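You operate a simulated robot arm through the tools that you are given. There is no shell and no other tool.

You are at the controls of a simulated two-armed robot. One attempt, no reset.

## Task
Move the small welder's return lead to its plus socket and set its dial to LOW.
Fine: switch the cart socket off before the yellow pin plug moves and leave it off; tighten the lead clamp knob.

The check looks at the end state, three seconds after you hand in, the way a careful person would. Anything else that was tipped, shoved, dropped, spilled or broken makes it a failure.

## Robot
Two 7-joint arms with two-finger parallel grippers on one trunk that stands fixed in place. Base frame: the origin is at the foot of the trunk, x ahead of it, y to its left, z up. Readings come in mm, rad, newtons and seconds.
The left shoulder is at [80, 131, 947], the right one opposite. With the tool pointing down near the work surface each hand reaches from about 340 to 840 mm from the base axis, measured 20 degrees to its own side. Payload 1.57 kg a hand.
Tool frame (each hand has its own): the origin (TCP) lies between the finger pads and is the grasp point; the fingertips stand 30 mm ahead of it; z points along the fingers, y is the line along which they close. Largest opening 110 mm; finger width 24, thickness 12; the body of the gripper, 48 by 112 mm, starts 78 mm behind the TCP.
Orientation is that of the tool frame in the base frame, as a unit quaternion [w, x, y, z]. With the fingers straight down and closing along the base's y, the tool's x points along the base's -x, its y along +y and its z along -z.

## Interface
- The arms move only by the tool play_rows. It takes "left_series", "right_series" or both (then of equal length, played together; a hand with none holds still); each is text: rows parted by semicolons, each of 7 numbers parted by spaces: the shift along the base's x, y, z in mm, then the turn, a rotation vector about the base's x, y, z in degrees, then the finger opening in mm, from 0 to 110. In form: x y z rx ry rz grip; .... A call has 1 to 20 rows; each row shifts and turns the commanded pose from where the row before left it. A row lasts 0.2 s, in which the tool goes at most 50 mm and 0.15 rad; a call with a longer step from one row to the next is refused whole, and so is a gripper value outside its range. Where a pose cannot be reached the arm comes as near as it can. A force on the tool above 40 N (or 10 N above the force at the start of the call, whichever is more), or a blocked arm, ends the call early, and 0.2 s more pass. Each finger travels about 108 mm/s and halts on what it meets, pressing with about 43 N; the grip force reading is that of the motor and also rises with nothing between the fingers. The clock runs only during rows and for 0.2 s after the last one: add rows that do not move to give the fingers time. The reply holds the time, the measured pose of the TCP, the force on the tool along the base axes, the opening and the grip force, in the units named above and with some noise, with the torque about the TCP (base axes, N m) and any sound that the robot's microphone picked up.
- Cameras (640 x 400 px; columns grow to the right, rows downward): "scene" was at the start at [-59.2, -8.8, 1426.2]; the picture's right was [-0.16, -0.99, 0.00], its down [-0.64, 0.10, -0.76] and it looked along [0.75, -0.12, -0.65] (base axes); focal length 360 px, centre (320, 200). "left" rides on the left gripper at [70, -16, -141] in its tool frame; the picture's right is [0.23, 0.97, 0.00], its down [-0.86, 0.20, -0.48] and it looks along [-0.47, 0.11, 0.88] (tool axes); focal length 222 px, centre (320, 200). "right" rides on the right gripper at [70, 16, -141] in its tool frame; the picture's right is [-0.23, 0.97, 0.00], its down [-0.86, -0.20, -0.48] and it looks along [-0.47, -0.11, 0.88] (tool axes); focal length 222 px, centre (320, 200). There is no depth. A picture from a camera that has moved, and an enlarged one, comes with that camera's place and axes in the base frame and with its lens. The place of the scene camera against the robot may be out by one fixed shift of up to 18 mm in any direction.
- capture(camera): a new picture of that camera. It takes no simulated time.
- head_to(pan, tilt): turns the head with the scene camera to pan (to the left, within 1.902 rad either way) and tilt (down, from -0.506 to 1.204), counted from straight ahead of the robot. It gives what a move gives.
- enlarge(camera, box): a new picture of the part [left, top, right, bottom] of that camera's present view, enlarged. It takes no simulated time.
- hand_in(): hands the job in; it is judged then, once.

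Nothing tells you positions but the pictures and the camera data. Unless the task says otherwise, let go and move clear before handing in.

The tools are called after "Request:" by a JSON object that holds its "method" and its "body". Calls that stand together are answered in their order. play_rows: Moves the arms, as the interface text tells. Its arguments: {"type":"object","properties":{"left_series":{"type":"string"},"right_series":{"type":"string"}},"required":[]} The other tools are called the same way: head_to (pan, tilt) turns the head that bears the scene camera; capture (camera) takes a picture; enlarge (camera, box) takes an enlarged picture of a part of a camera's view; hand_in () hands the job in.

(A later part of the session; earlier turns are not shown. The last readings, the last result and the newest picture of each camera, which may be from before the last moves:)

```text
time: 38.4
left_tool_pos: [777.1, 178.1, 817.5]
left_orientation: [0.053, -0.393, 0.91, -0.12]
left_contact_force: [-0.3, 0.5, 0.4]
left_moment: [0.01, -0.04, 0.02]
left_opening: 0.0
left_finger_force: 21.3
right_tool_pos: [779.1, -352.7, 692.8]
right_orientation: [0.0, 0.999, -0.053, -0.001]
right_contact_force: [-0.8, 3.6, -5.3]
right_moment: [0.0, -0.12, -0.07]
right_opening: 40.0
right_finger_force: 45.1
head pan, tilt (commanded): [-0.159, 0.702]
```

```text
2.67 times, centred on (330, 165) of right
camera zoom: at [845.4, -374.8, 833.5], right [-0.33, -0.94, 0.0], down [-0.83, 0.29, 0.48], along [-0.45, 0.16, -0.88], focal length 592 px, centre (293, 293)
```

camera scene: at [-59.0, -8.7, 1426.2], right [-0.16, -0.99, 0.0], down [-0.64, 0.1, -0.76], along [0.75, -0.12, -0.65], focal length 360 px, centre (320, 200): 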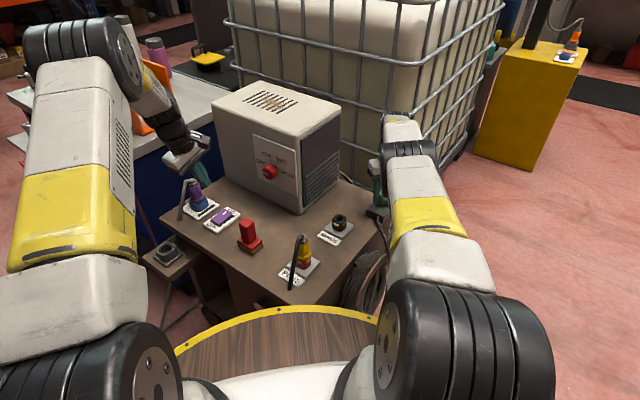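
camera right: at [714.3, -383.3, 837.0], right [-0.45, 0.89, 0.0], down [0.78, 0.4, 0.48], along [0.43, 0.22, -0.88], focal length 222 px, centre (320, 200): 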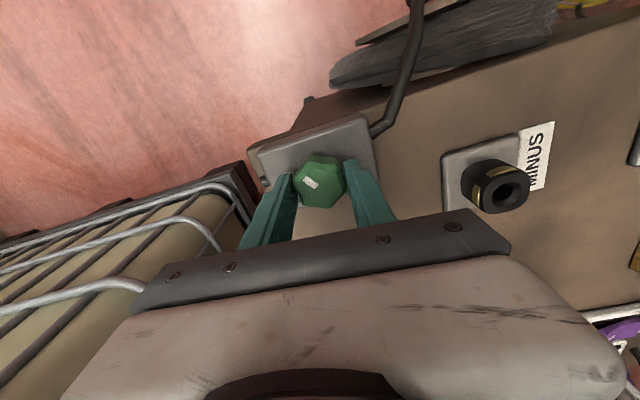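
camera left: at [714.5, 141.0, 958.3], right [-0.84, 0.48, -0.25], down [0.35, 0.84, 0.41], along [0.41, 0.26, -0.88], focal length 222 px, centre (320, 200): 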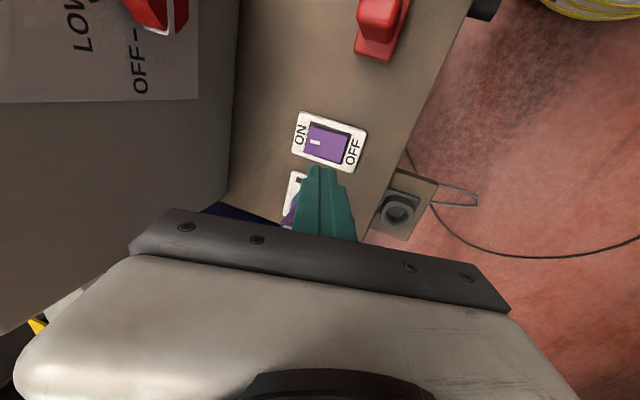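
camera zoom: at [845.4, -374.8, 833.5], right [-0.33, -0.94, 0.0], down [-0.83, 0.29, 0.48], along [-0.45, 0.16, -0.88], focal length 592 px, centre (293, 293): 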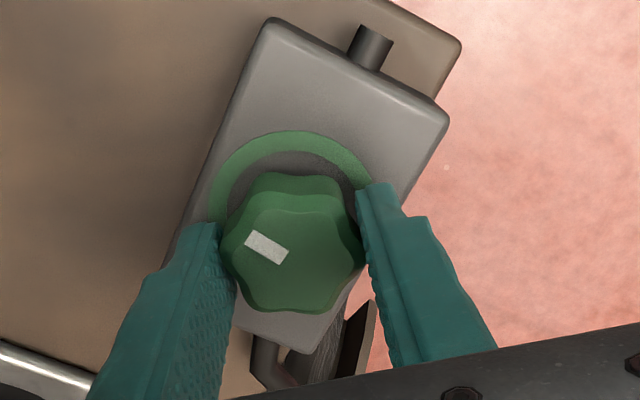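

The knob turned further and the ring is still lit. I'll open the fingers, lift clear and unwind the wrist.

Request:
{"method": "play_rows", "body": {"right_series": "0 0 0 0 0 0 45; 0 0 0 0 0 0 60; 0 0 0 0 0 0 80; 0 0 0 0 0 0 80; 0 0 15 0 0 0 80; 0 0 35 0 0 0 80; 0 0 45 0 0 0 80; 0 0 35 0 0 0 80; 0 0 0 0 0 0 80"}}

Request:
{"method": "capture", "body": {"camera": "right"}}

Request:
{"method": "enlarge", "body": {"camera": "scene", "box": [350, 160, 420, 230]}}

```text
time: 40.4
left_tool_pos: [779.0, 177.3, 817.9]
left_orientation: [0.052, -0.393, 0.91, -0.12]
left_contact_force: [0.2, 0.8, 0.3]
left_moment: [0.0, -0.01, 0.02]
left_opening: 0.0
left_finger_force: 21.6
right_tool_pos: [776.6, -353.7, 823.2]
right_orientation: [0.0, 0.999, -0.053, 0.0]
right_contact_force: [0.3, 0.1, -0.6]
right_moment: [0.0, 0.0, 0.0]
right_opening: 80.0
right_finger_force: 0.1
head pan, tilt (commanded): [-0.159, 0.702]
```

```text
taken
camera right: at [843.2, -375.7, 964.2], right [-0.33, -0.94, 0.0], down [-0.83, 0.29, 0.48], along [-0.45, 0.16, -0.88], focal length 222 px, centre (320, 200)
```

right: 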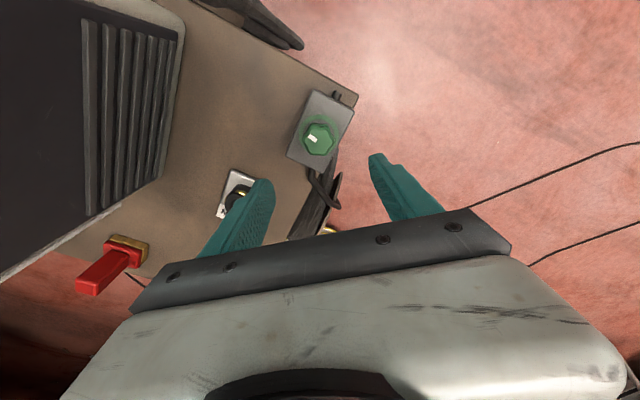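

```text
5.71 times, centred on (385, 195) of scene
camera zoom: at [-59.1, -8.8, 1426.2], right [-0.16, -0.99, 0.0], down [-0.64, 0.1, -0.76], along [0.75, -0.12, -0.65], focal length 2055 px, centre (-51, 229)
```

zoom: 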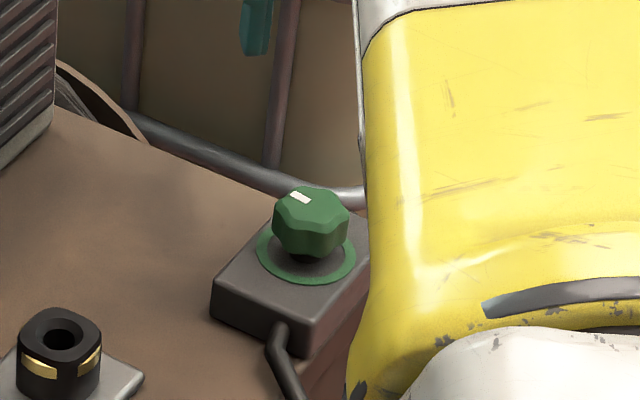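

The clamp shows tight. Now I'll pull the right hand back out of the way, lift the left hand and begin turning it toward the dial face. The face looks out along about (-0.71, 0.71), so the fingers must point along (0.71, -0.71).

Request:
{"method": "play_rows", "body": {"left_series": "-15 0 25 5.1 5.5 0 0; -15 0 25 5.1 5.5 0 0; -15 0 20 0 0 -8 20; -15 0 15 0 0 -8 40; 0 0 0 0 0 -8 60; 0 0 0 0 0 -8 60; 0 0 0 0 0 -8 60; 0 0 0 0 0 -8 60; 0 0 0 0 0 -8 60; 0 0 0 0 0 -8 60; 0 0 0 0 0 -8 60; 0 0 0 0 0 -8 60; 0 0 0 0 0 -8 60; 0 0 0 0 0 -3.8 60; 0 0 0 0 0 0 60", "right_series": "-30 6 16 0 0 0 80; -30 6 16 0 0 0 80; -30 6 16 0 0 0 80; -30 6 16 0 0 0 80; -10 0 10 0 0 8 80; 0 0 0 0 0 8 80; 0 0 0 0 0 8 80; 0 0 0 0 0 8 80; 0 0 0 0 0 8 80; 0 0 0 0 0 8 80; 0 0 0 0 0 8 80; 0 0 0 0 0 8 80; 0 0 0 0 0 8 80; 0 0 0 0 0 8 80; 0 0 0 0 0 0 80"}}

Request:
{"method": "capture", "body": {"camera": "scene"}}

Request:
{"method": "capture", "body": {"camera": "left"}}

Request:
{"method": "capture", "body": {"camera": "right"}}

```text
time: 43.6
left_tool_pos: [717.8, 177.7, 903.2]
left_orientation: [0.0, 0.384, 0.923, 0.0]
left_contact_force: [-0.3, 0.0, -0.2]
left_moment: [0.03, 0.0, 0.01]
left_opening: 60.3
left_finger_force: 0.0
right_tool_pos: [648.3, -328.6, 897.5]
right_orientation: [0.0, 0.798, 0.603, 0.0]
right_contact_force: [0.1, 0.1, -0.4]
right_moment: [-0.02, -0.03, 0.01]
right_opening: 80.1
right_finger_force: 0.0
head pan, tilt (commanded): [-0.159, 0.702]
```

```text
taken
camera scene: at [-59.1, -8.8, 1426.2], right [-0.16, -0.99, 0.0], down [-0.64, 0.1, -0.76], along [0.75, -0.12, -0.65], focal length 360 px, centre (320, 200)
```

scene: 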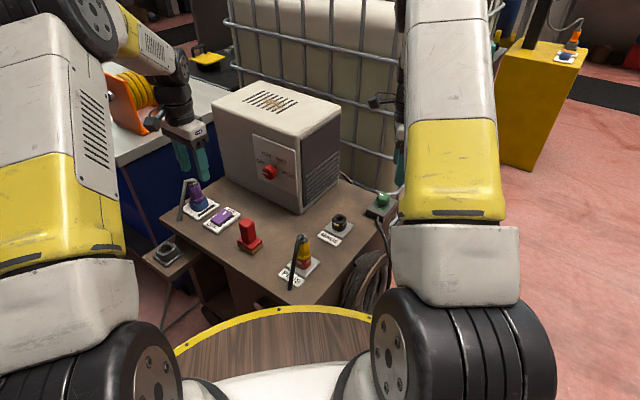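

```text
taken
camera left: at [657.6, 216.3, 1043.1], right [0.53, 0.85, 0.0], down [0.75, -0.46, 0.48], along [0.41, -0.25, -0.88], focal length 222 px, centre (320, 200)
```

left: 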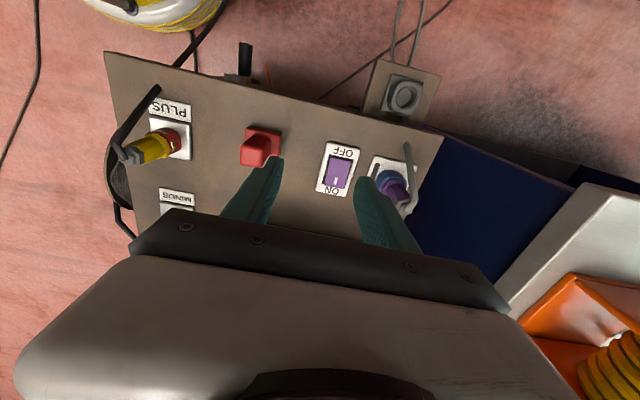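

```text
taken
camera right: at [683.3, -265.4, 1038.1], right [0.87, -0.49, 0.0], down [-0.43, -0.77, 0.48], along [-0.23, -0.42, -0.88], focal length 222 px, centre (320, 200)
```

right: 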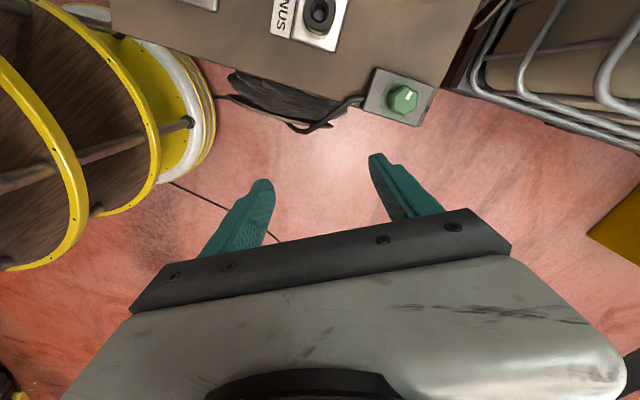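

I'll check that the clamp's green ring is still lit, and get a precise view of the dial.

Request:
{"method": "enlarge", "body": {"camera": "scene", "box": [355, 180, 405, 230]}}

Request:
{"method": "enlarge", "body": {"camera": "scene", "box": [210, 80, 350, 220]}}

Request:
{"method": "enlarge", "body": {"camera": "right", "box": [350, 50, 450, 140]}}

Request:
{"method": "enlarge", "body": {"camera": "left", "box": [100, 80, 300, 220]}}

```text
8.00 times, centred on (380, 205) of scene
camera zoom: at [-59.1, -8.8, 1426.2], right [-0.16, -0.99, 0.0], down [-0.64, 0.1, -0.76], along [0.75, -0.12, -0.65], focal length 2877 px, centre (-160, 160)
```

zoom: 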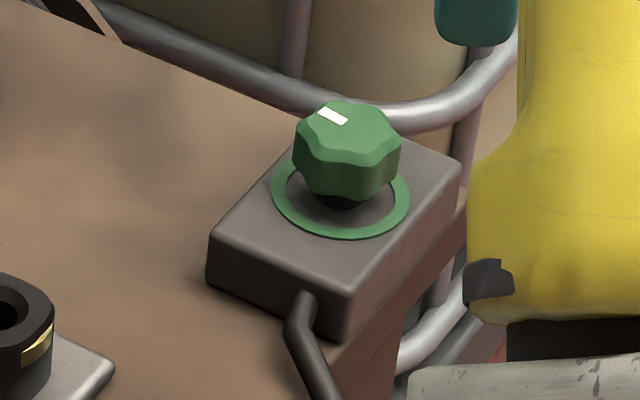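

```text
2.86 times, centred on (280, 150) of scene
camera zoom: at [-59.1, -8.8, 1426.2], right [-0.16, -0.99, 0.0], down [-0.64, 0.1, -0.76], along [0.75, -0.12, -0.65], focal length 1028 px, centre (434, 343)
```

zoom: 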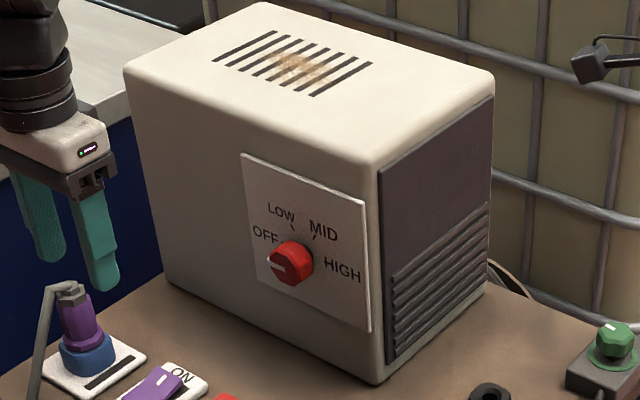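

```text
4.44 times, centred on (400, 95) of right
camera zoom: at [683.3, -265.4, 1038.1], right [0.87, -0.49, 0.0], down [-0.43, -0.77, 0.48], along [-0.23, -0.42, -0.88], focal length 987 px, centre (-36, 667)
```

zoom: 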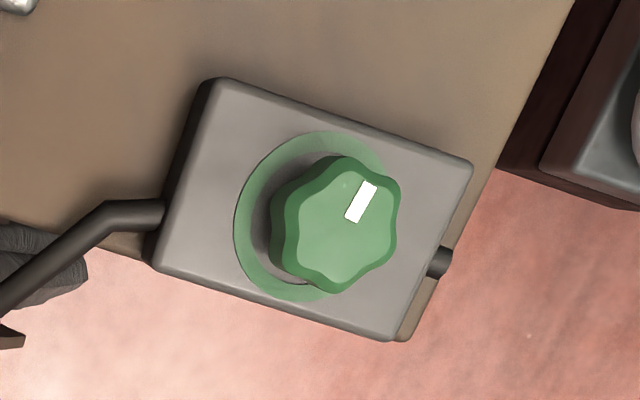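

```text
2.86 times, centred on (200, 150) of left
camera zoom: at [657.6, 216.3, 1043.1], right [0.53, 0.85, 0.0], down [0.75, -0.46, 0.48], along [0.41, -0.25, -0.88], focal length 635 px, centre (663, 343)
```

zoom: 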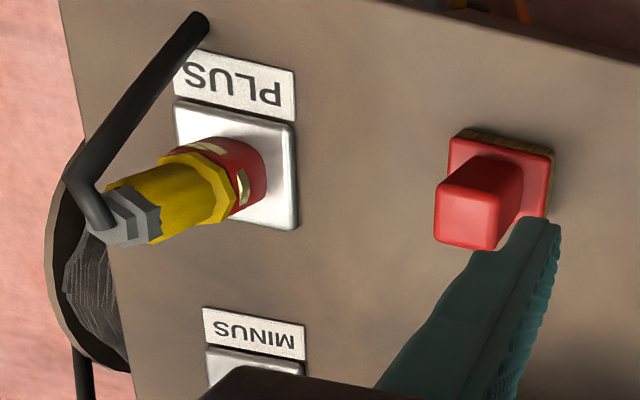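

The ring is still lit. Now I'll pitch the left hand up so its fingers point horizontally at the dial face, keeping it well clear of everything.

Request:
{"method": "play_rows", "body": {"left_series": "0 0 0 -5.8 -5.76 0 60; 0 0 0 -5.8 -5.76 0 60; 0 0 0 -5.8 -5.76 0 60; 0 0 0 -5.8 -5.76 0 60; 0 0 0 -5.8 -5.76 0 60; 0 0 0 -5.8 -5.76 0 60; 0 0 0 -5.8 -5.76 0 60; 0 0 0 -5.8 -5.76 0 60; 0 0 0 -5.8 -5.76 0 60; 0 0 0 -5.8 -5.76 0 60; 0 0 0 -5.8 -5.76 0 60; 0 0 0 0 0 0 60; 0 0 0 0 0 0 60"}}

Request:
{"method": "capture", "body": {"camera": "left"}}

Request:
{"method": "capture", "body": {"camera": "scene"}}

```text
time: 46.4
left_tool_pos: [717.9, 180.1, 900.5]
left_orientation: [0.652, 0.27, 0.654, -0.272]
left_contact_force: [0.3, 0.1, -0.2]
left_moment: [-0.03, 0.03, -0.02]
left_opening: 59.9
left_finger_force: 0.0
right_tool_pos: [650.7, -328.5, 896.7]
right_orientation: [0.001, 0.799, 0.602, 0.0]
right_contact_force: [0.0, 0.5, 0.8]
right_moment: [0.0, 0.01, 0.02]
right_opening: 79.9
right_finger_force: 0.0
head pan, tilt (commanded): [-0.159, 0.702]
```

```text
taken
camera left: at [606.4, 267.8, 832.0], right [0.69, 0.69, -0.23], down [-0.19, 0.48, 0.85], along [0.7, -0.55, 0.46], focal length 222 px, centre (320, 200)
```

left: 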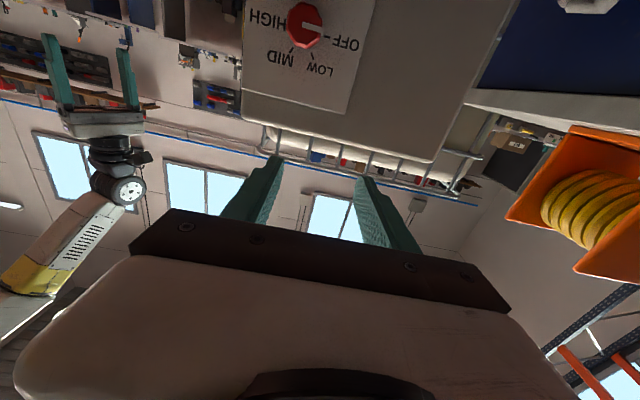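

```text
taken
camera scene: at [-59.2, -8.7, 1426.2], right [-0.16, -0.99, 0.0], down [-0.64, 0.1, -0.76], along [0.75, -0.12, -0.65], focal length 360 px, centre (320, 200)
```

scene: 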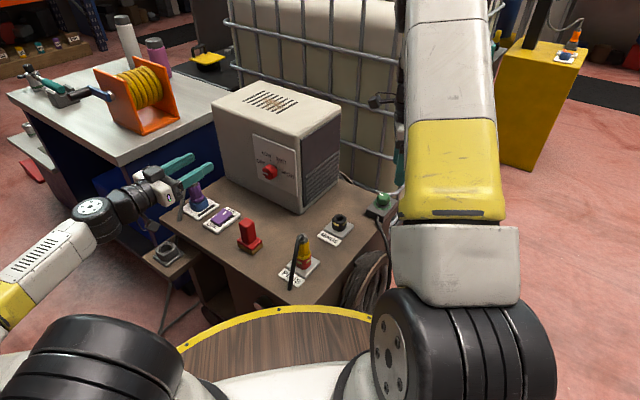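

The image is upside down because the camera hangs below the hand, and the dial shows at the top. I'll lower the left hand toward dial height to triangulate it.

Request:
{"method": "play_rows", "body": {"left_series": "0 0 -40 0 0 0 60; 0 0 -40 0 0 0 60; 0 0 -30 0 0 0 60; 0 0 0 0 0 0 60"}}

Request:
{"method": "capture", "body": {"camera": "left"}}

Request:
{"method": "enlarge", "body": {"camera": "scene", "box": [130, 110, 310, 240]}}

```text
time: 47.4
left_tool_pos: [714.7, 180.4, 792.2]
left_orientation: [0.652, 0.271, 0.654, -0.272]
left_contact_force: [0.0, -0.3, 0.0]
left_moment: [0.01, 0.01, 0.01]
left_opening: 60.2
left_finger_force: 0.1
right_tool_pos: [648.8, -330.0, 896.9]
right_orientation: [0.0, 0.799, 0.602, 0.0]
right_contact_force: [0.3, 0.0, 0.0]
right_moment: [-0.03, 0.03, -0.01]
right_opening: 79.8
right_finger_force: 0.0
head pan, tilt (commanded): [-0.159, 0.702]
```

```text
taken
camera left: at [604.2, 268.2, 722.4], right [0.69, 0.69, -0.23], down [-0.19, 0.48, 0.86], along [0.7, -0.55, 0.46], focal length 222 px, centre (320, 200)
```

left: 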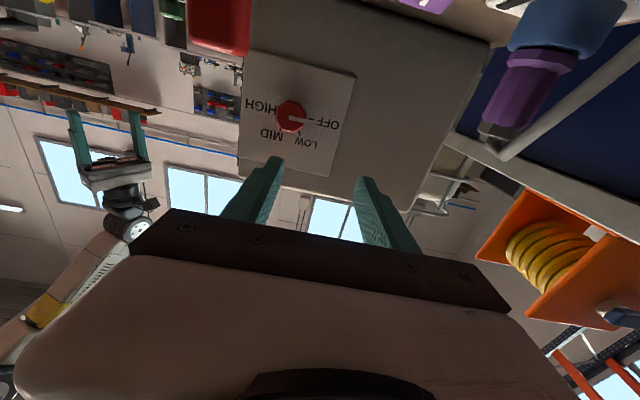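

```text
3.08 times, centred on (220, 175) of scene
camera zoom: at [-59.2, -8.7, 1426.2], right [-0.16, -0.99, 0.0], down [-0.64, 0.1, -0.76], along [0.75, -0.12, -0.65], focal length 1107 px, centre (628, 277)
```

zoom: 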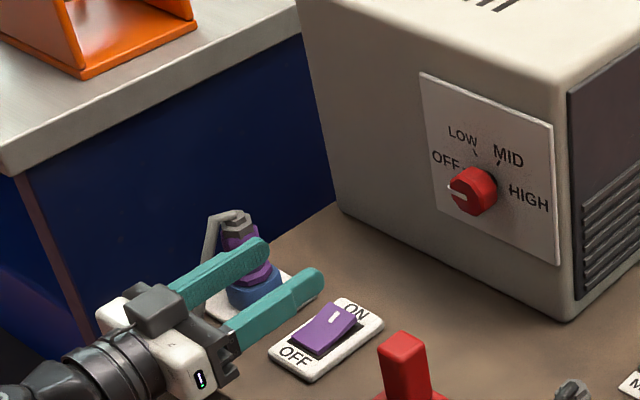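

The two views put the knob's front at about (829, 0, 778). I'll enlarge for a more exact angle and position.

Request:
{"method": "enlarge", "body": {"camera": "left", "box": [220, 40, 380, 190]}}

Request:
{"method": "enlarge", "body": {"camera": "scene", "box": [245, 145, 305, 190]}}

```text
2.67 times, centred on (300, 115) of left
camera zoom: at [604.2, 268.2, 722.4], right [0.69, 0.69, -0.23], down [-0.19, 0.48, 0.86], along [0.7, -0.55, 0.46], focal length 592 px, centre (373, 427)
```

zoom: 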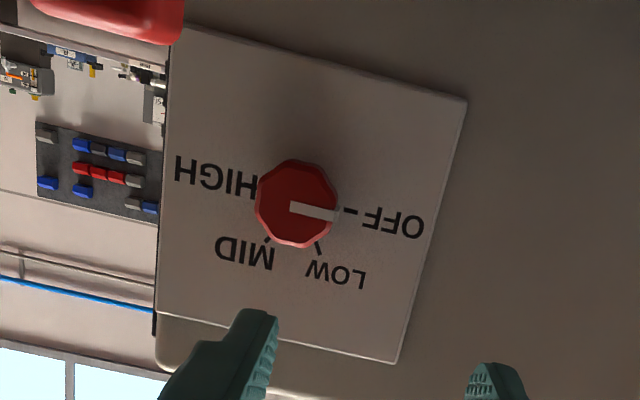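

```text
8.89 times, centred on (275, 168) of scene
camera zoom: at [-59.2, -8.7, 1426.2], right [-0.16, -0.99, 0.0], down [-0.64, 0.1, -0.76], along [0.75, -0.12, -0.65], focal length 3197 px, centre (720, 489)
```

zoom: 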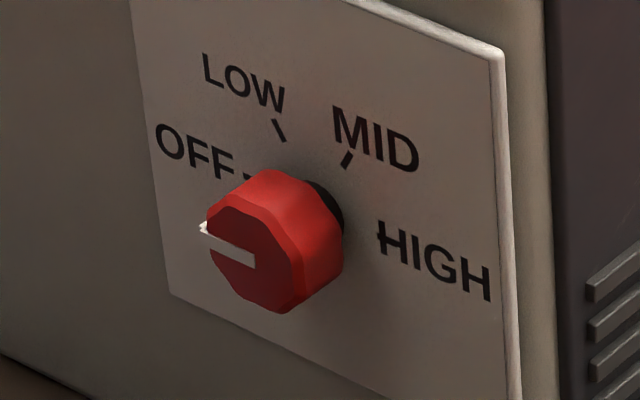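

The panel is square to my tool axis and the OFF to LOW spacing is 60°. I'll roll the hand 45° clockwise first, which keeps the fingers off the pointer and the camera away from the brush. Then I'll move to a pre-grasp point in front of the dial.

Request:
{"method": "play_rows", "body": {"left_series": "0 0 0 5.29 -5.32 0 80; 0 0 0 5.29 -5.32 0 80; 0 0 0 5.29 -5.32 0 80; 0 0 0 5.29 -5.32 0 80; 0 0 0 5.29 -5.32 0 80; 0 0 0 5.29 -5.32 0 80; 17.9 -34.4 -3.5 0 0 0 80; 17.9 -34.4 -3.5 0 0 0 80; 17.9 -34.4 -3.5 0 0 0 80; 17.9 -34.4 -3.5 0 0 0 80; 0 0 0 0 0 0 80; 0 0 0 0 0 0 80"}}

Request:
{"method": "capture", "body": {"camera": "left"}}

Request:
{"method": "enlarge", "body": {"camera": "scene", "box": [180, 110, 320, 240]}}

```text
time: 50.0
left_tool_pos: [788.7, 44.1, 782.2]
left_orientation: [0.704, 0.503, 0.502, -0.005]
left_contact_force: [0.2, 0.6, 0.3]
left_moment: [-0.01, 0.0, -0.02]
left_opening: 79.9
left_finger_force: 0.1
left hand out of reach, approached as far as the arm can: row 10
right_tool_pos: [649.7, -328.6, 896.3]
right_orientation: [0.0, 0.799, 0.602, 0.001]
right_contact_force: [-0.1, -0.4, -0.4]
right_moment: [0.02, 0.0, 0.01]
right_opening: 80.1
right_finger_force: 0.0
head pan, tilt (commanded): [-0.159, 0.702]
```

```text
taken
camera left: at [716.5, 170.7, 722.0], right [0.61, 0.59, 0.52], down [-0.66, 0.01, 0.75], along [0.44, -0.8, 0.4], focal length 222 px, centre (320, 200)
```

left: 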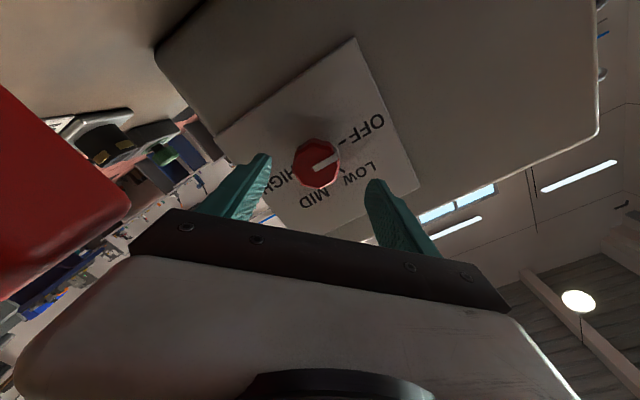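

```text
3.08 times, centred on (250, 175) of scene
camera zoom: at [-59.2, -8.7, 1426.2], right [-0.16, -0.99, 0.0], down [-0.64, 0.1, -0.76], along [0.75, -0.12, -0.65], focal length 1107 px, centre (535, 277)
```

zoom: 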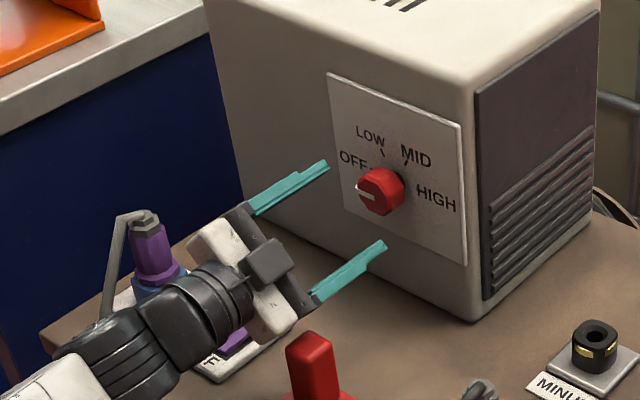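

The arm reported it was near its reach limit in this pose. I'll look at the whole arm before deciding how to approach.

Request:
{"method": "capture", "body": {"camera": "scene"}}

Request:
{"method": "enlarge", "body": {"camera": "left", "box": [200, 30, 440, 240]}}

```text
taken
camera scene: at [-59.2, -8.7, 1426.2], right [-0.16, -0.99, 0.0], down [-0.64, 0.1, -0.76], along [0.75, -0.12, -0.65], focal length 360 px, centre (320, 200)
```

scene: 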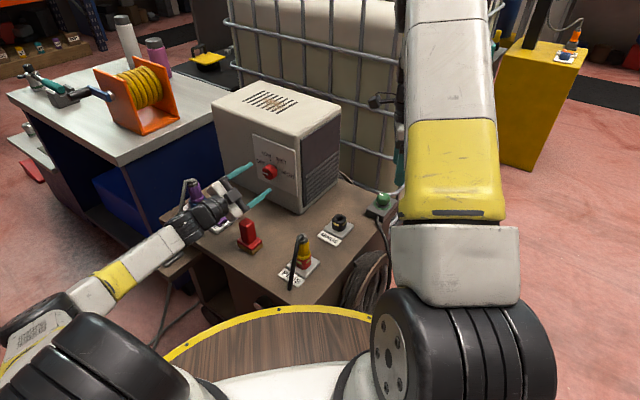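

```text
1.90 times, centred on (320, 135) of left
camera zoom: at [716.5, 170.7, 722.0], right [0.61, 0.59, 0.52], down [-0.66, 0.01, 0.75], along [0.44, -0.8, 0.4], focal length 423 px, centre (320, 324)
```

zoom: 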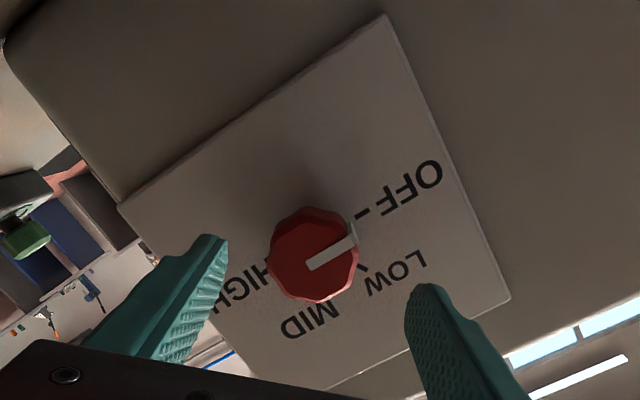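

The knob's front centre is confirmed at (829, -0.6, 778). I'll try a small advance along the axis to see whether the arm follows.

Request:
{"method": "play_rows", "body": {"left_series": "7 -7 0 0 0 0 80; 7 -7 0 0 0 0 80; 0 0 0 0 0 0 80"}}

Request:
{"method": "enlarge", "body": {"camera": "left", "box": [200, 30, 440, 240]}}

```text
time: 50.8
left_tool_pos: [804.9, 30.9, 784.3]
left_orientation: [0.704, 0.503, 0.502, -0.004]
left_contact_force: [0.1, -0.1, 0.1]
left_moment: [0.01, -0.01, 0.01]
left_opening: 80.0
left_finger_force: 0.0
right_tool_pos: [649.9, -329.4, 896.7]
right_orientation: [0.001, 0.799, 0.602, 0.0]
right_contact_force: [0.2, 0.0, 0.2]
right_moment: [-0.02, -0.01, 0.02]
right_opening: 79.9
right_finger_force: 0.0
head pan, tilt (commanded): [-0.159, 0.702]
```

```text
1.90 times, centred on (320, 135) of left
camera zoom: at [732.0, 158.5, 724.7], right [0.61, 0.6, 0.52], down [-0.66, 0.01, 0.75], along [0.44, -0.8, 0.4], focal length 423 px, centre (320, 324)
```

zoom: 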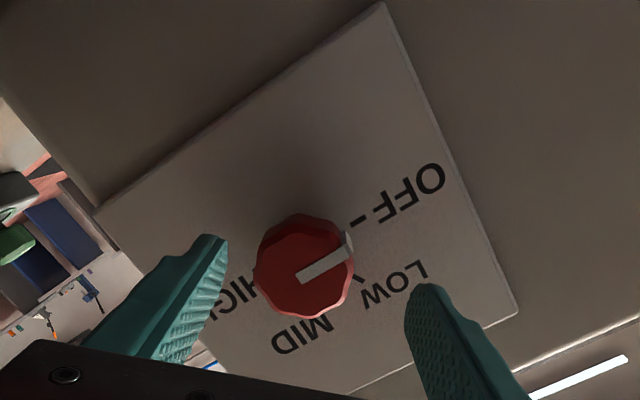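

The hand follows forward but has drifted about 7 mm toward the upper left. I'll command the correction and see whether it responds.

Request:
{"method": "play_rows", "body": {"left_series": "-2 -2 -3 0 0 0 80; -2 -2 -3 0 0 0 80; 0 0 0 0 0 0 80; 0 0 0 0 0 0 80"}}

Request:
{"method": "enlarge", "body": {"camera": "left", "box": [200, 30, 440, 240]}}

```text
time: 51.8
left_tool_pos: [803.3, 31.1, 783.9]
left_orientation: [0.703, 0.503, 0.502, -0.005]
left_contact_force: [-0.3, 0.0, -1.1]
left_moment: [0.01, -0.03, -0.01]
left_opening: 80.1
left_finger_force: 0.1
left hand out of reach, approached as far as the arm can: row 1, 2
right_tool_pos: [649.2, -329.3, 896.9]
right_orientation: [0.0, 0.799, 0.601, 0.0]
right_contact_force: [0.4, -1.0, 0.8]
right_moment: [-0.01, -0.03, -0.02]
right_opening: 80.1
right_finger_force: 0.1
head pan, tilt (commanded): [-0.159, 0.702]
```

```text
1.90 times, centred on (320, 135) of left
camera zoom: at [731.0, 157.9, 724.4], right [0.61, 0.59, 0.52], down [-0.66, 0.01, 0.75], along [0.44, -0.8, 0.4], focal length 423 px, centre (320, 324)
```

zoom: 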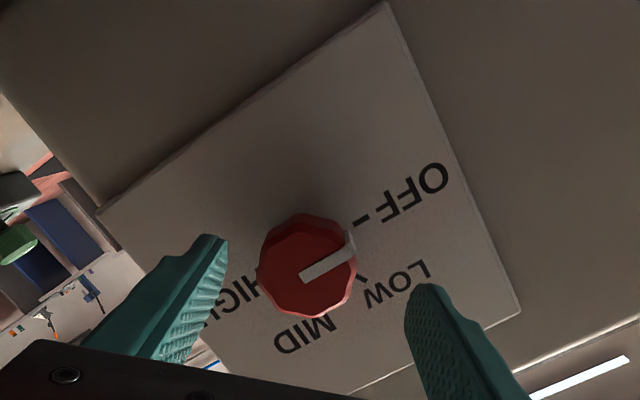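

The arm is at a joint limit in this roll direction, so it couldn't turn the dial clockwise from here. I'll back away and roll the hand 180° the other way, which keeps the same finger line and puts the camera on top. That leaves travel for the clockwise turn.

Request:
{"method": "play_rows", "body": {"left_series": "-34 34 0 0 0 0 80; -30 36 12 0 0 0 80; -26 36 20 0 0 0 80; 0 30 23 0 0 0 80; 0 0 0 -5.76 5.85 0 80; 0 0 0 -5.76 5.85 0 80; 0 0 0 -5.76 5.85 0 80; 0 0 0 -5.76 5.85 0 80; 0 0 0 -5.76 5.85 0 80; 0 0 0 -5.76 5.85 0 80; 0 0 0 -5.76 5.85 0 80; 0 0 0 -5.76 5.85 0 80; 0 0 0 -5.76 5.85 0 80; 0 0 0 -5.76 5.85 0 80; 0 0 0 -5.76 5.85 0 80; 0 0 0 0 0 0 80"}}

Request:
{"method": "capture", "body": {"camera": "scene"}}

Request:
{"method": "capture", "body": {"camera": "left"}}

```text
time: 55.2
left_tool_pos: [714.9, 167.4, 838.9]
left_orientation: [0.494, 0.0, 0.71, -0.502]
left_contact_force: [-0.1, 0.0, 0.2]
left_moment: [-0.01, 0.0, 0.01]
left_opening: 79.8
left_finger_force: 0.0
right_tool_pos: [648.8, -328.2, 897.0]
right_orientation: [-0.001, 0.798, 0.602, 0.001]
right_contact_force: [-0.1, -0.4, 0.9]
right_moment: [-0.01, -0.01, 0.0]
right_opening: 80.0
right_finger_force: 0.1
head pan, tilt (commanded): [-0.159, 0.702]
```

```text
taken
camera scene: at [-59.2, -8.7, 1426.2], right [-0.16, -0.99, 0.0], down [-0.64, 0.1, -0.76], along [0.75, -0.12, -0.65], focal length 360 px, centre (320, 200)
```

scene: 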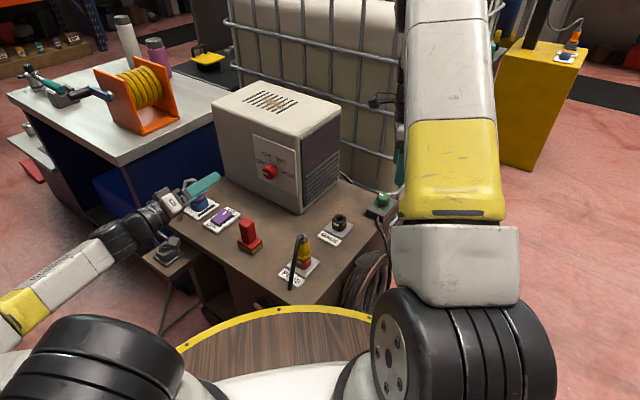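

```text
taken
camera left: at [571.9, 224.3, 801.9], right [0.37, 0.37, -0.85], down [0.2, 0.87, 0.46], along [0.91, -0.34, 0.24], focal length 222 px, centre (320, 200)
```

left: 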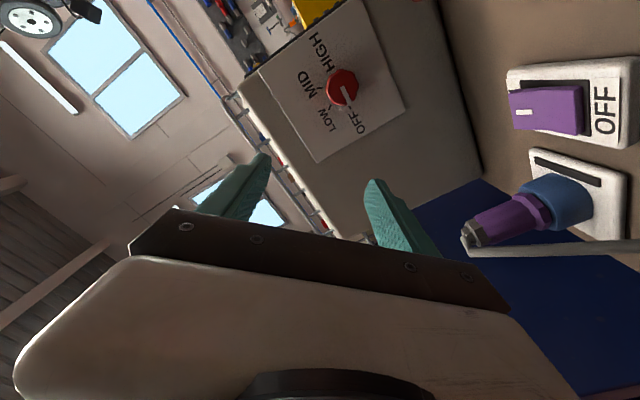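

The roll is progressing and is now at about -45°. I'll finish the remaining 90°.

Request:
{"method": "play_rows", "body": {"left_series": "0 0 0 -5.76 5.85 0 80; 0 0 0 -5.76 5.85 0 80; 0 0 0 -5.76 5.85 0 80; 0 0 0 -5.76 5.85 0 80; 0 0 0 -5.76 5.85 0 80; 0 0 0 -5.76 5.85 0 80; 0 0 0 -5.76 5.85 0 80; 0 0 0 -5.76 5.85 0 80; 0 0 0 -5.76 5.85 0 80; 0 0 0 -5.76 5.85 0 80; 0 0 0 -5.76 5.85 0 80; 0 0 0 0 0 0 80; 0 0 0 0 0 0 80"}}

Request:
{"method": "capture", "body": {"camera": "scene"}}

Request:
{"method": "capture", "body": {"camera": "left"}}

```text
time: 58.0
left_tool_pos: [714.3, 166.4, 838.4]
left_orientation: [0.01, 0.5, -0.5, 0.707]
left_contact_force: [0.1, -0.4, -0.6]
left_moment: [0.02, 0.0, 0.05]
left_opening: 80.1
left_finger_force: 0.0
right_tool_pos: [649.2, -329.2, 897.4]
right_orientation: [0.001, 0.799, 0.602, 0.0]
right_contact_force: [0.4, 0.9, 0.5]
right_moment: [-0.04, -0.01, 0.01]
right_opening: 79.8
right_finger_force: 0.0
head pan, tilt (commanded): [-0.159, 0.702]
```

```text
taken
camera scene: at [-59.2, -8.7, 1426.2], right [-0.16, -0.99, 0.0], down [-0.64, 0.1, -0.76], along [0.75, -0.12, -0.65], focal length 360 px, centre (320, 200)
```

scene: 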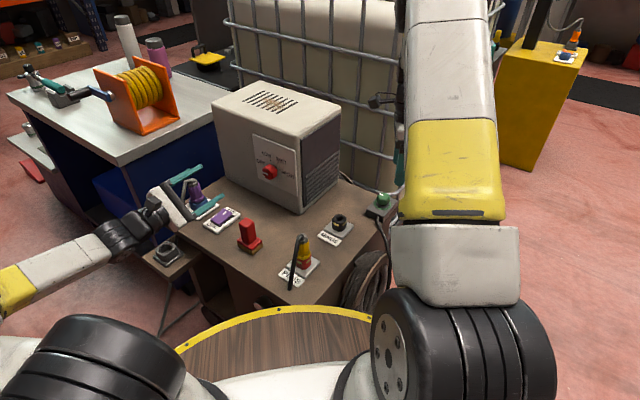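

```text
taken
camera left: at [589.5, 242.2, 899.7], right [-0.61, -0.6, -0.52], down [-0.01, 0.66, -0.75], along [0.79, -0.46, -0.41], focal length 222 px, centre (320, 200)
```

left: 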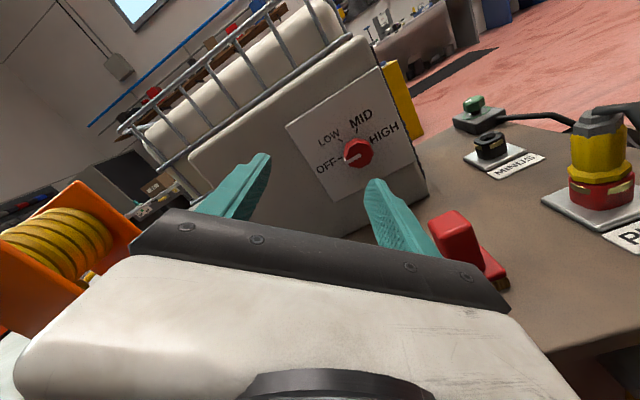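

The camera is now on top with a clear view of the dial. Before moving in, I'll measure how tall the red brush is, since the hand will pass near it.

Request:
{"method": "enlarge", "body": {"camera": "left", "box": [400, 180, 540, 310]}}

Request:
{"method": "enlarge", "body": {"camera": "left", "box": [280, 90, 430, 210]}}

```text
3.08 times, centred on (470, 245) of left
camera zoom: at [589.5, 242.2, 899.7], right [-0.61, -0.6, -0.52], down [-0.01, 0.66, -0.75], along [0.79, -0.46, -0.41], focal length 684 px, centre (-142, 62)
```

zoom: 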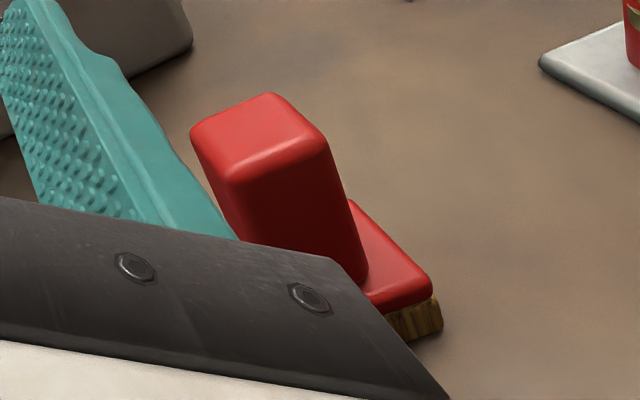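

```text
3.33 times, centred on (355, 150) of left
camera zoom: at [589.5, 242.2, 899.7], right [-0.61, -0.6, -0.52], down [-0.01, 0.66, -0.75], along [0.79, -0.46, -0.41], focal length 740 px, centre (203, 367)
```

zoom: 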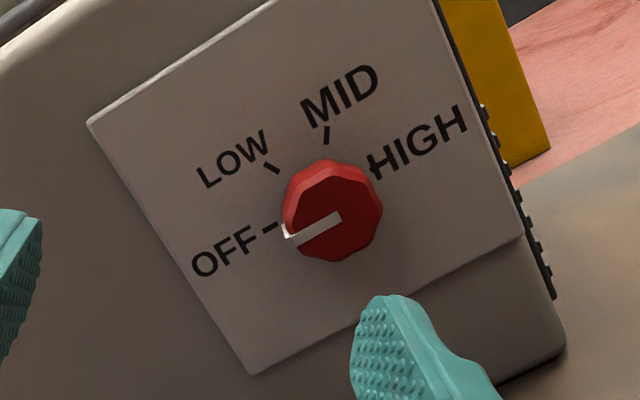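

The brush top is at z = 715, so the hand clears it in this orientation. I'll move to the pre-grasp point 60 mm in front of the dial.

Request:
{"method": "play_rows", "body": {"left_series": "14.5 -24.8 -12 0 0 0 80; 14.5 -24.8 -12 0 0 0 80; 14.5 -24.8 -12 0 0 0 80; 14.5 -24.8 -12 0 0 0 80; 14.5 -24.8 -12 0 0 0 80; 0 0 0 0 0 0 80; 0 0 0 0 0 0 80"}}

Request:
{"method": "capture", "body": {"camera": "left"}}

Request:
{"method": "enlarge", "body": {"camera": "scene", "box": [180, 110, 320, 260]}}

```text
time: 59.6
left_tool_pos: [786.4, 43.5, 779.4]
left_orientation: [0.01, 0.499, -0.5, 0.708]
left_contact_force: [0.0, -0.5, 0.3]
left_moment: [-0.04, -0.02, -0.01]
left_opening: 80.3
left_finger_force: 0.1
right_tool_pos: [649.3, -329.3, 897.9]
right_orientation: [0.0, 0.799, 0.601, 0.001]
right_contact_force: [0.0, -0.7, -0.2]
right_moment: [-0.01, 0.01, 0.02]
right_opening: 80.1
right_finger_force: 0.1
head pan, tilt (commanded): [-0.159, 0.702]
```

```text
taken
camera left: at [661.2, 119.3, 839.4], right [-0.61, -0.6, -0.52], down [-0.01, 0.66, -0.75], along [0.79, -0.46, -0.41], focal length 222 px, centre (320, 200)
```

left: 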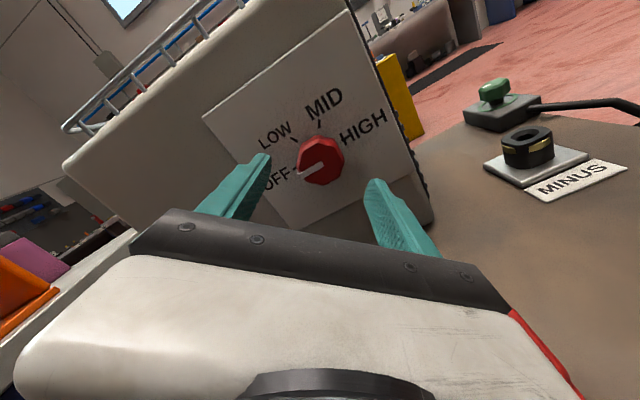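

```text
2.67 times, centred on (250, 185) of scene
camera zoom: at [-59.2, -8.7, 1426.2], right [-0.16, -0.99, 0.0], down [-0.64, 0.1, -0.76], along [0.75, -0.12, -0.65], focal length 959 px, centre (507, 240)
```

zoom: 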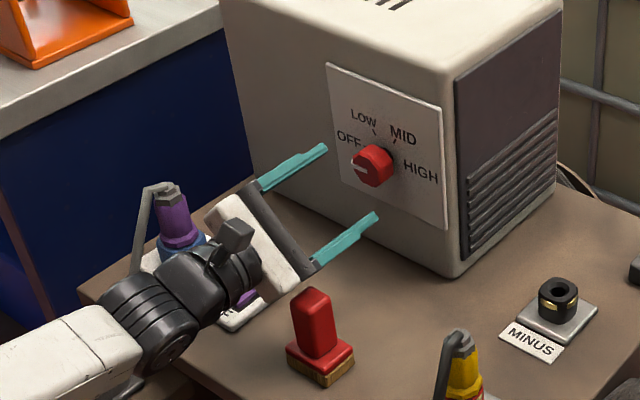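

The approach works with no reach warning. I'll refine the knob centre from this view.

Request:
{"method": "enlarge", "body": {"camera": "left", "box": [230, 80, 420, 220]}}

```text
2.86 times, centred on (325, 150) of left
camera zoom: at [661.2, 119.3, 839.4], right [-0.61, -0.6, -0.52], down [-0.01, 0.66, -0.75], along [0.79, -0.46, -0.41], focal length 635 px, centre (306, 343)
```

zoom: 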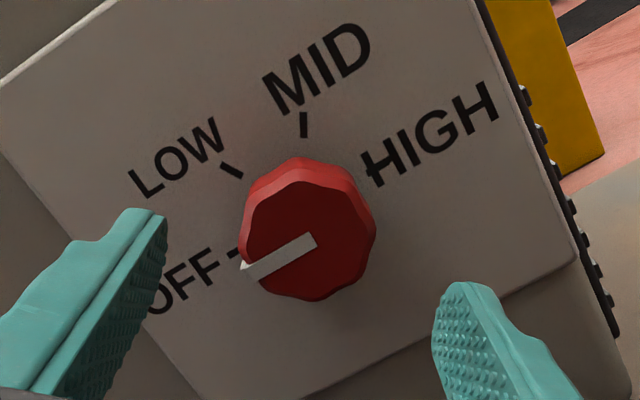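

The hand is aligned with the knob axis to within 1 mm, and the panel is 37 mm behind the knob's front. I'll advance 50 mm and close on the knob.

Request:
{"method": "play_rows", "body": {"left_series": "11.4 -12.1 0 0 0 0 80; 11.4 -12.1 0 0 0 0 80; 11.4 -12.1 0 0 0 0 80; 0 0 0 0 0 0 80"}}

Request:
{"method": "capture", "body": {"camera": "left"}}

Request:
{"method": "enlarge", "body": {"camera": "scene", "box": [220, 130, 320, 220]}}

```text
time: 60.6
left_tool_pos: [821.9, 5.2, 779.3]
left_orientation: [0.011, 0.5, -0.5, 0.707]
left_contact_force: [0.0, 0.1, -0.4]
left_moment: [0.02, 0.0, -0.02]
left_opening: 80.2
left_finger_force: 0.1
right_tool_pos: [649.6, -329.8, 897.4]
right_orientation: [0.0, 0.799, 0.602, 0.0]
right_contact_force: [0.1, 0.0, 0.0]
right_moment: [0.05, 0.0, 0.01]
right_opening: 80.0
right_finger_force: 0.0
head pan, tilt (commanded): [-0.159, 0.702]
```

```text
taken
camera left: at [696.0, 81.3, 840.1], right [-0.61, -0.6, -0.52], down [-0.01, 0.66, -0.75], along [0.79, -0.46, -0.41], focal length 222 px, centre (320, 200)
```

left: 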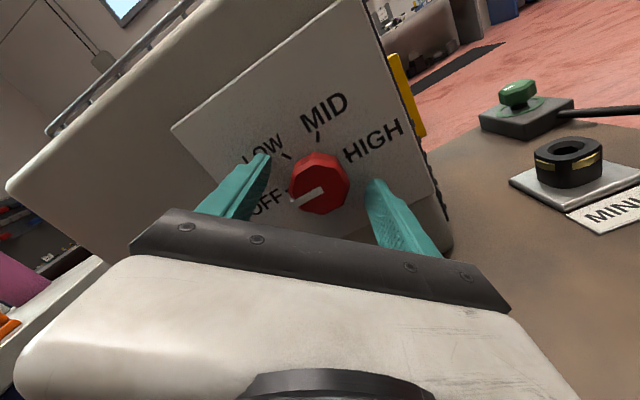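

```text
4.44 times, centred on (270, 175) of scene
camera zoom: at [-59.2, -8.7, 1426.2], right [-0.16, -0.99, 0.0], down [-0.64, 0.1, -0.76], along [0.75, -0.12, -0.65], focal length 1598 px, centre (542, 311)
```

zoom: 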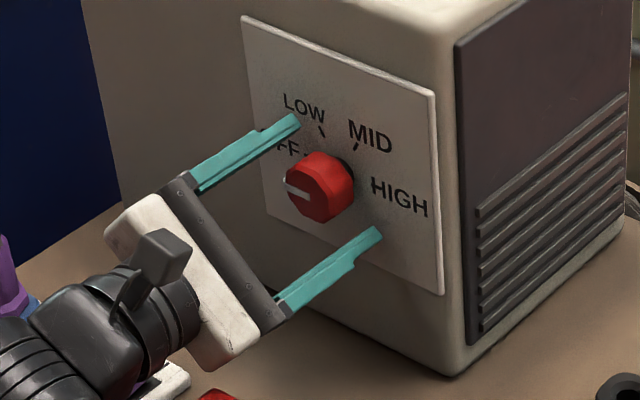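

The fingers straddle the knob, centred. I'll close on it now.

Request:
{"method": "play_rows", "body": {"left_series": "0 0 0 0 0 0 65; 0 0 0 0 0 0 50; 0 0 0 0 0 0 35; 0 0 0 0 0 0 30; 0 0 0 0 0 0 30"}}

Request:
{"method": "enlarge", "body": {"camera": "left", "box": [220, 80, 420, 240]}}

```text
time: 61.8
left_tool_pos: [821.8, 6.4, 779.0]
left_orientation: [0.01, 0.499, -0.5, 0.708]
left_contact_force: [6.8, -0.8, 4.3]
left_moment: [-0.3, -0.38, 0.98]
left_opening: 44.2
left_finger_force: 44.4
right_tool_pos: [649.8, -329.9, 897.0]
right_orientation: [0.001, 0.799, 0.602, 0.0]
right_contact_force: [-0.5, 1.2, -0.2]
right_moment: [0.01, -0.02, 0.0]
right_opening: 79.9
right_finger_force: 0.0
head pan, tilt (commanded): [-0.159, 0.702]
```

```text
2.50 times, centred on (320, 160) of left
camera zoom: at [696.3, 81.7, 840.6], right [-0.61, -0.6, -0.52], down [-0.01, 0.66, -0.75], along [0.79, -0.46, -0.41], focal length 555 px, centre (320, 300)
```

zoom: 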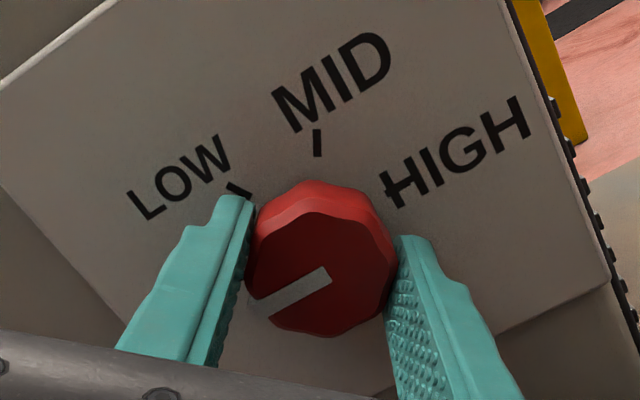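

The knob is gripped at 44 mm. I'll turn it clockwise about the hand axis, starting with 30°.

Request:
{"method": "play_rows", "body": {"left_series": "0 0 0 5.23 -5.38 0 30; 0 0 0 5.23 -5.38 0 30; 0 0 0 5.23 -5.38 0 30; 0 0 0 5.23 -5.38 0 30; 0 0 0 0 0 0 30"}}

Request:
{"method": "enlarge", "body": {"camera": "left", "box": [220, 80, 420, 240]}}

Request:
{"method": "enlarge", "body": {"camera": "scene", "box": [220, 130, 320, 220]}}

```text
time: 63.0
left_tool_pos: [821.1, 6.1, 779.8]
left_orientation: [-0.174, 0.352, -0.612, 0.686]
left_contact_force: [16.8, 1.2, 18.3]
left_moment: [-0.09, -0.07, 0.18]
left_opening: 44.2
left_finger_force: 45.2
right_tool_pos: [649.8, -328.6, 897.9]
right_orientation: [0.0, 0.798, 0.602, 0.0]
right_contact_force: [0.1, 0.5, 0.4]
right_moment: [0.0, 0.02, -0.01]
right_opening: 79.9
right_finger_force: 0.0
head pan, tilt (commanded): [-0.159, 0.702]
```

```text
2.50 times, centred on (320, 160) of left
camera zoom: at [677.9, 64.0, 813.6], right [-0.34, -0.34, -0.88], down [0.22, 0.88, -0.43], along [0.91, -0.34, -0.23], focal length 555 px, centre (320, 300)
```

zoom: 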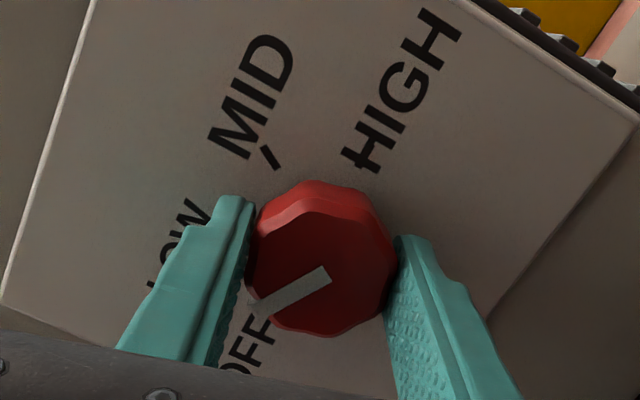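

```text
4.44 times, centred on (270, 175) of scene
camera zoom: at [-59.2, -8.7, 1426.2], right [-0.16, -0.99, 0.0], down [-0.64, 0.1, -0.76], along [0.75, -0.12, -0.65], focal length 1598 px, centre (542, 311)
```

zoom: 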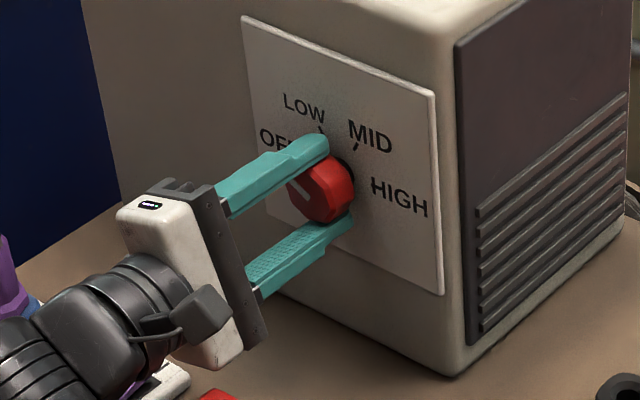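

The dial is turning with the hand. I'll relieve the small side load while continuing toward LOW.

Request:
{"method": "play_rows", "body": {"left_series": "0.6 0.1 0.8 0 0 0 30; 0.2 0 0.2 5.23 -5.38 0 30; 0 0 0 5.23 -5.38 0 30; 0 0 0 0 0 0 30"}}

Request:
{"method": "enlarge", "body": {"camera": "scene", "box": [220, 130, 320, 220]}}

```text
time: 64.0
left_tool_pos: [820.6, 6.9, 779.7]
left_orientation: [-0.261, 0.27, -0.653, 0.657]
left_contact_force: [11.9, 3.2, 17.7]
left_moment: [0.55, 0.52, -0.24]
left_opening: 44.3
left_finger_force: 45.1
right_tool_pos: [649.9, -329.9, 896.9]
right_orientation: [0.0, 0.799, 0.602, 0.001]
right_contact_force: [-1.2, 0.2, 0.4]
right_moment: [0.0, 0.02, 0.0]
right_opening: 79.7
right_finger_force: 0.1
head pan, tilt (commanded): [-0.159, 0.702]
```

```text
4.44 times, centred on (270, 175) of scene
camera zoom: at [-59.5, -8.7, 1426.2], right [-0.16, -0.99, 0.0], down [-0.64, 0.1, -0.76], along [0.75, -0.12, -0.65], focal length 1598 px, centre (542, 311)
```

zoom: 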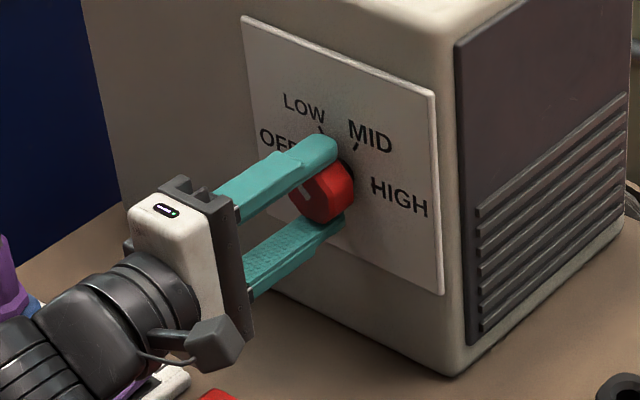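

It's at about 45° now. Two more steps should reach LOW.

Request:
{"method": "play_rows", "body": {"left_series": "0.4 0.1 0.6 0 0 0 30; 0.2 0 0.2 5.23 -5.38 0 30; 0 0 0 5.23 -5.38 0 30; 0 0 0 0 0 0 30"}}

Request:
{"method": "enlarge", "body": {"camera": "left", "box": [220, 80, 420, 240]}}

Request:
{"method": "enlarge", "body": {"camera": "scene", "box": [220, 130, 320, 220]}}

```text
time: 65.0
left_tool_pos: [821.3, 7.8, 780.3]
left_orientation: [0.345, -0.182, 0.683, -0.618]
left_contact_force: [-1.9, 5.2, 10.0]
left_moment: [0.78, 0.71, -0.08]
left_opening: 44.4
left_finger_force: 44.1
right_tool_pos: [648.9, -329.0, 898.2]
right_orientation: [0.001, 0.799, 0.601, 0.0]
right_contact_force: [-0.5, -0.5, 0.3]
right_moment: [0.01, 0.02, -0.04]
right_opening: 80.0
right_finger_force: 0.0
head pan, tilt (commanded): [-0.159, 0.702]
```

```text
2.50 times, centred on (320, 160) of left
camera zoom: at [671.7, 58.0, 778.4], right [0.02, 0.01, -1.0], down [0.3, 0.95, 0.02], along [0.95, -0.3, 0.01], focal length 555 px, centre (320, 300)
```

zoom: 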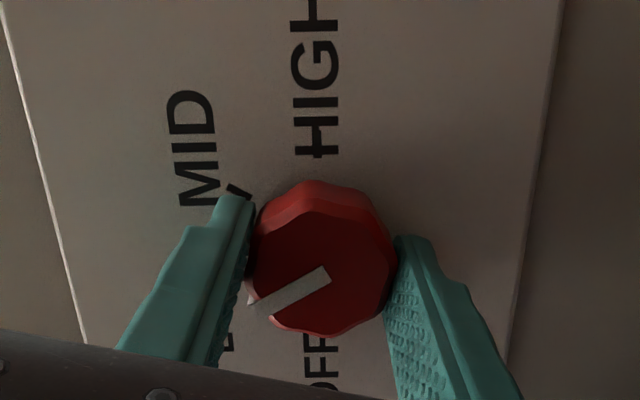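

```text
4.44 times, centred on (270, 175) of scene
camera zoom: at [-59.7, -8.6, 1426.2], right [-0.16, -0.99, 0.0], down [-0.64, 0.1, -0.76], along [0.75, -0.12, -0.65], focal length 1598 px, centre (542, 311)
```

zoom: 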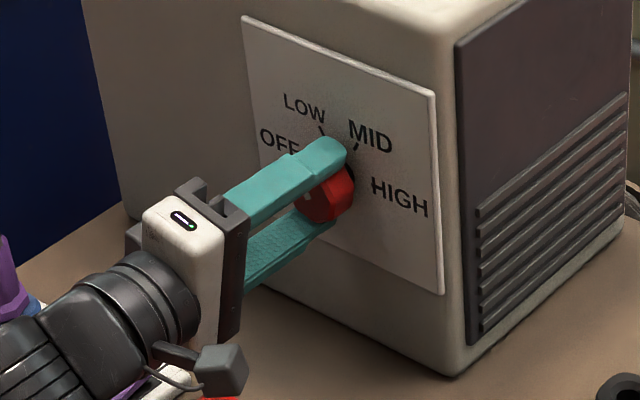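

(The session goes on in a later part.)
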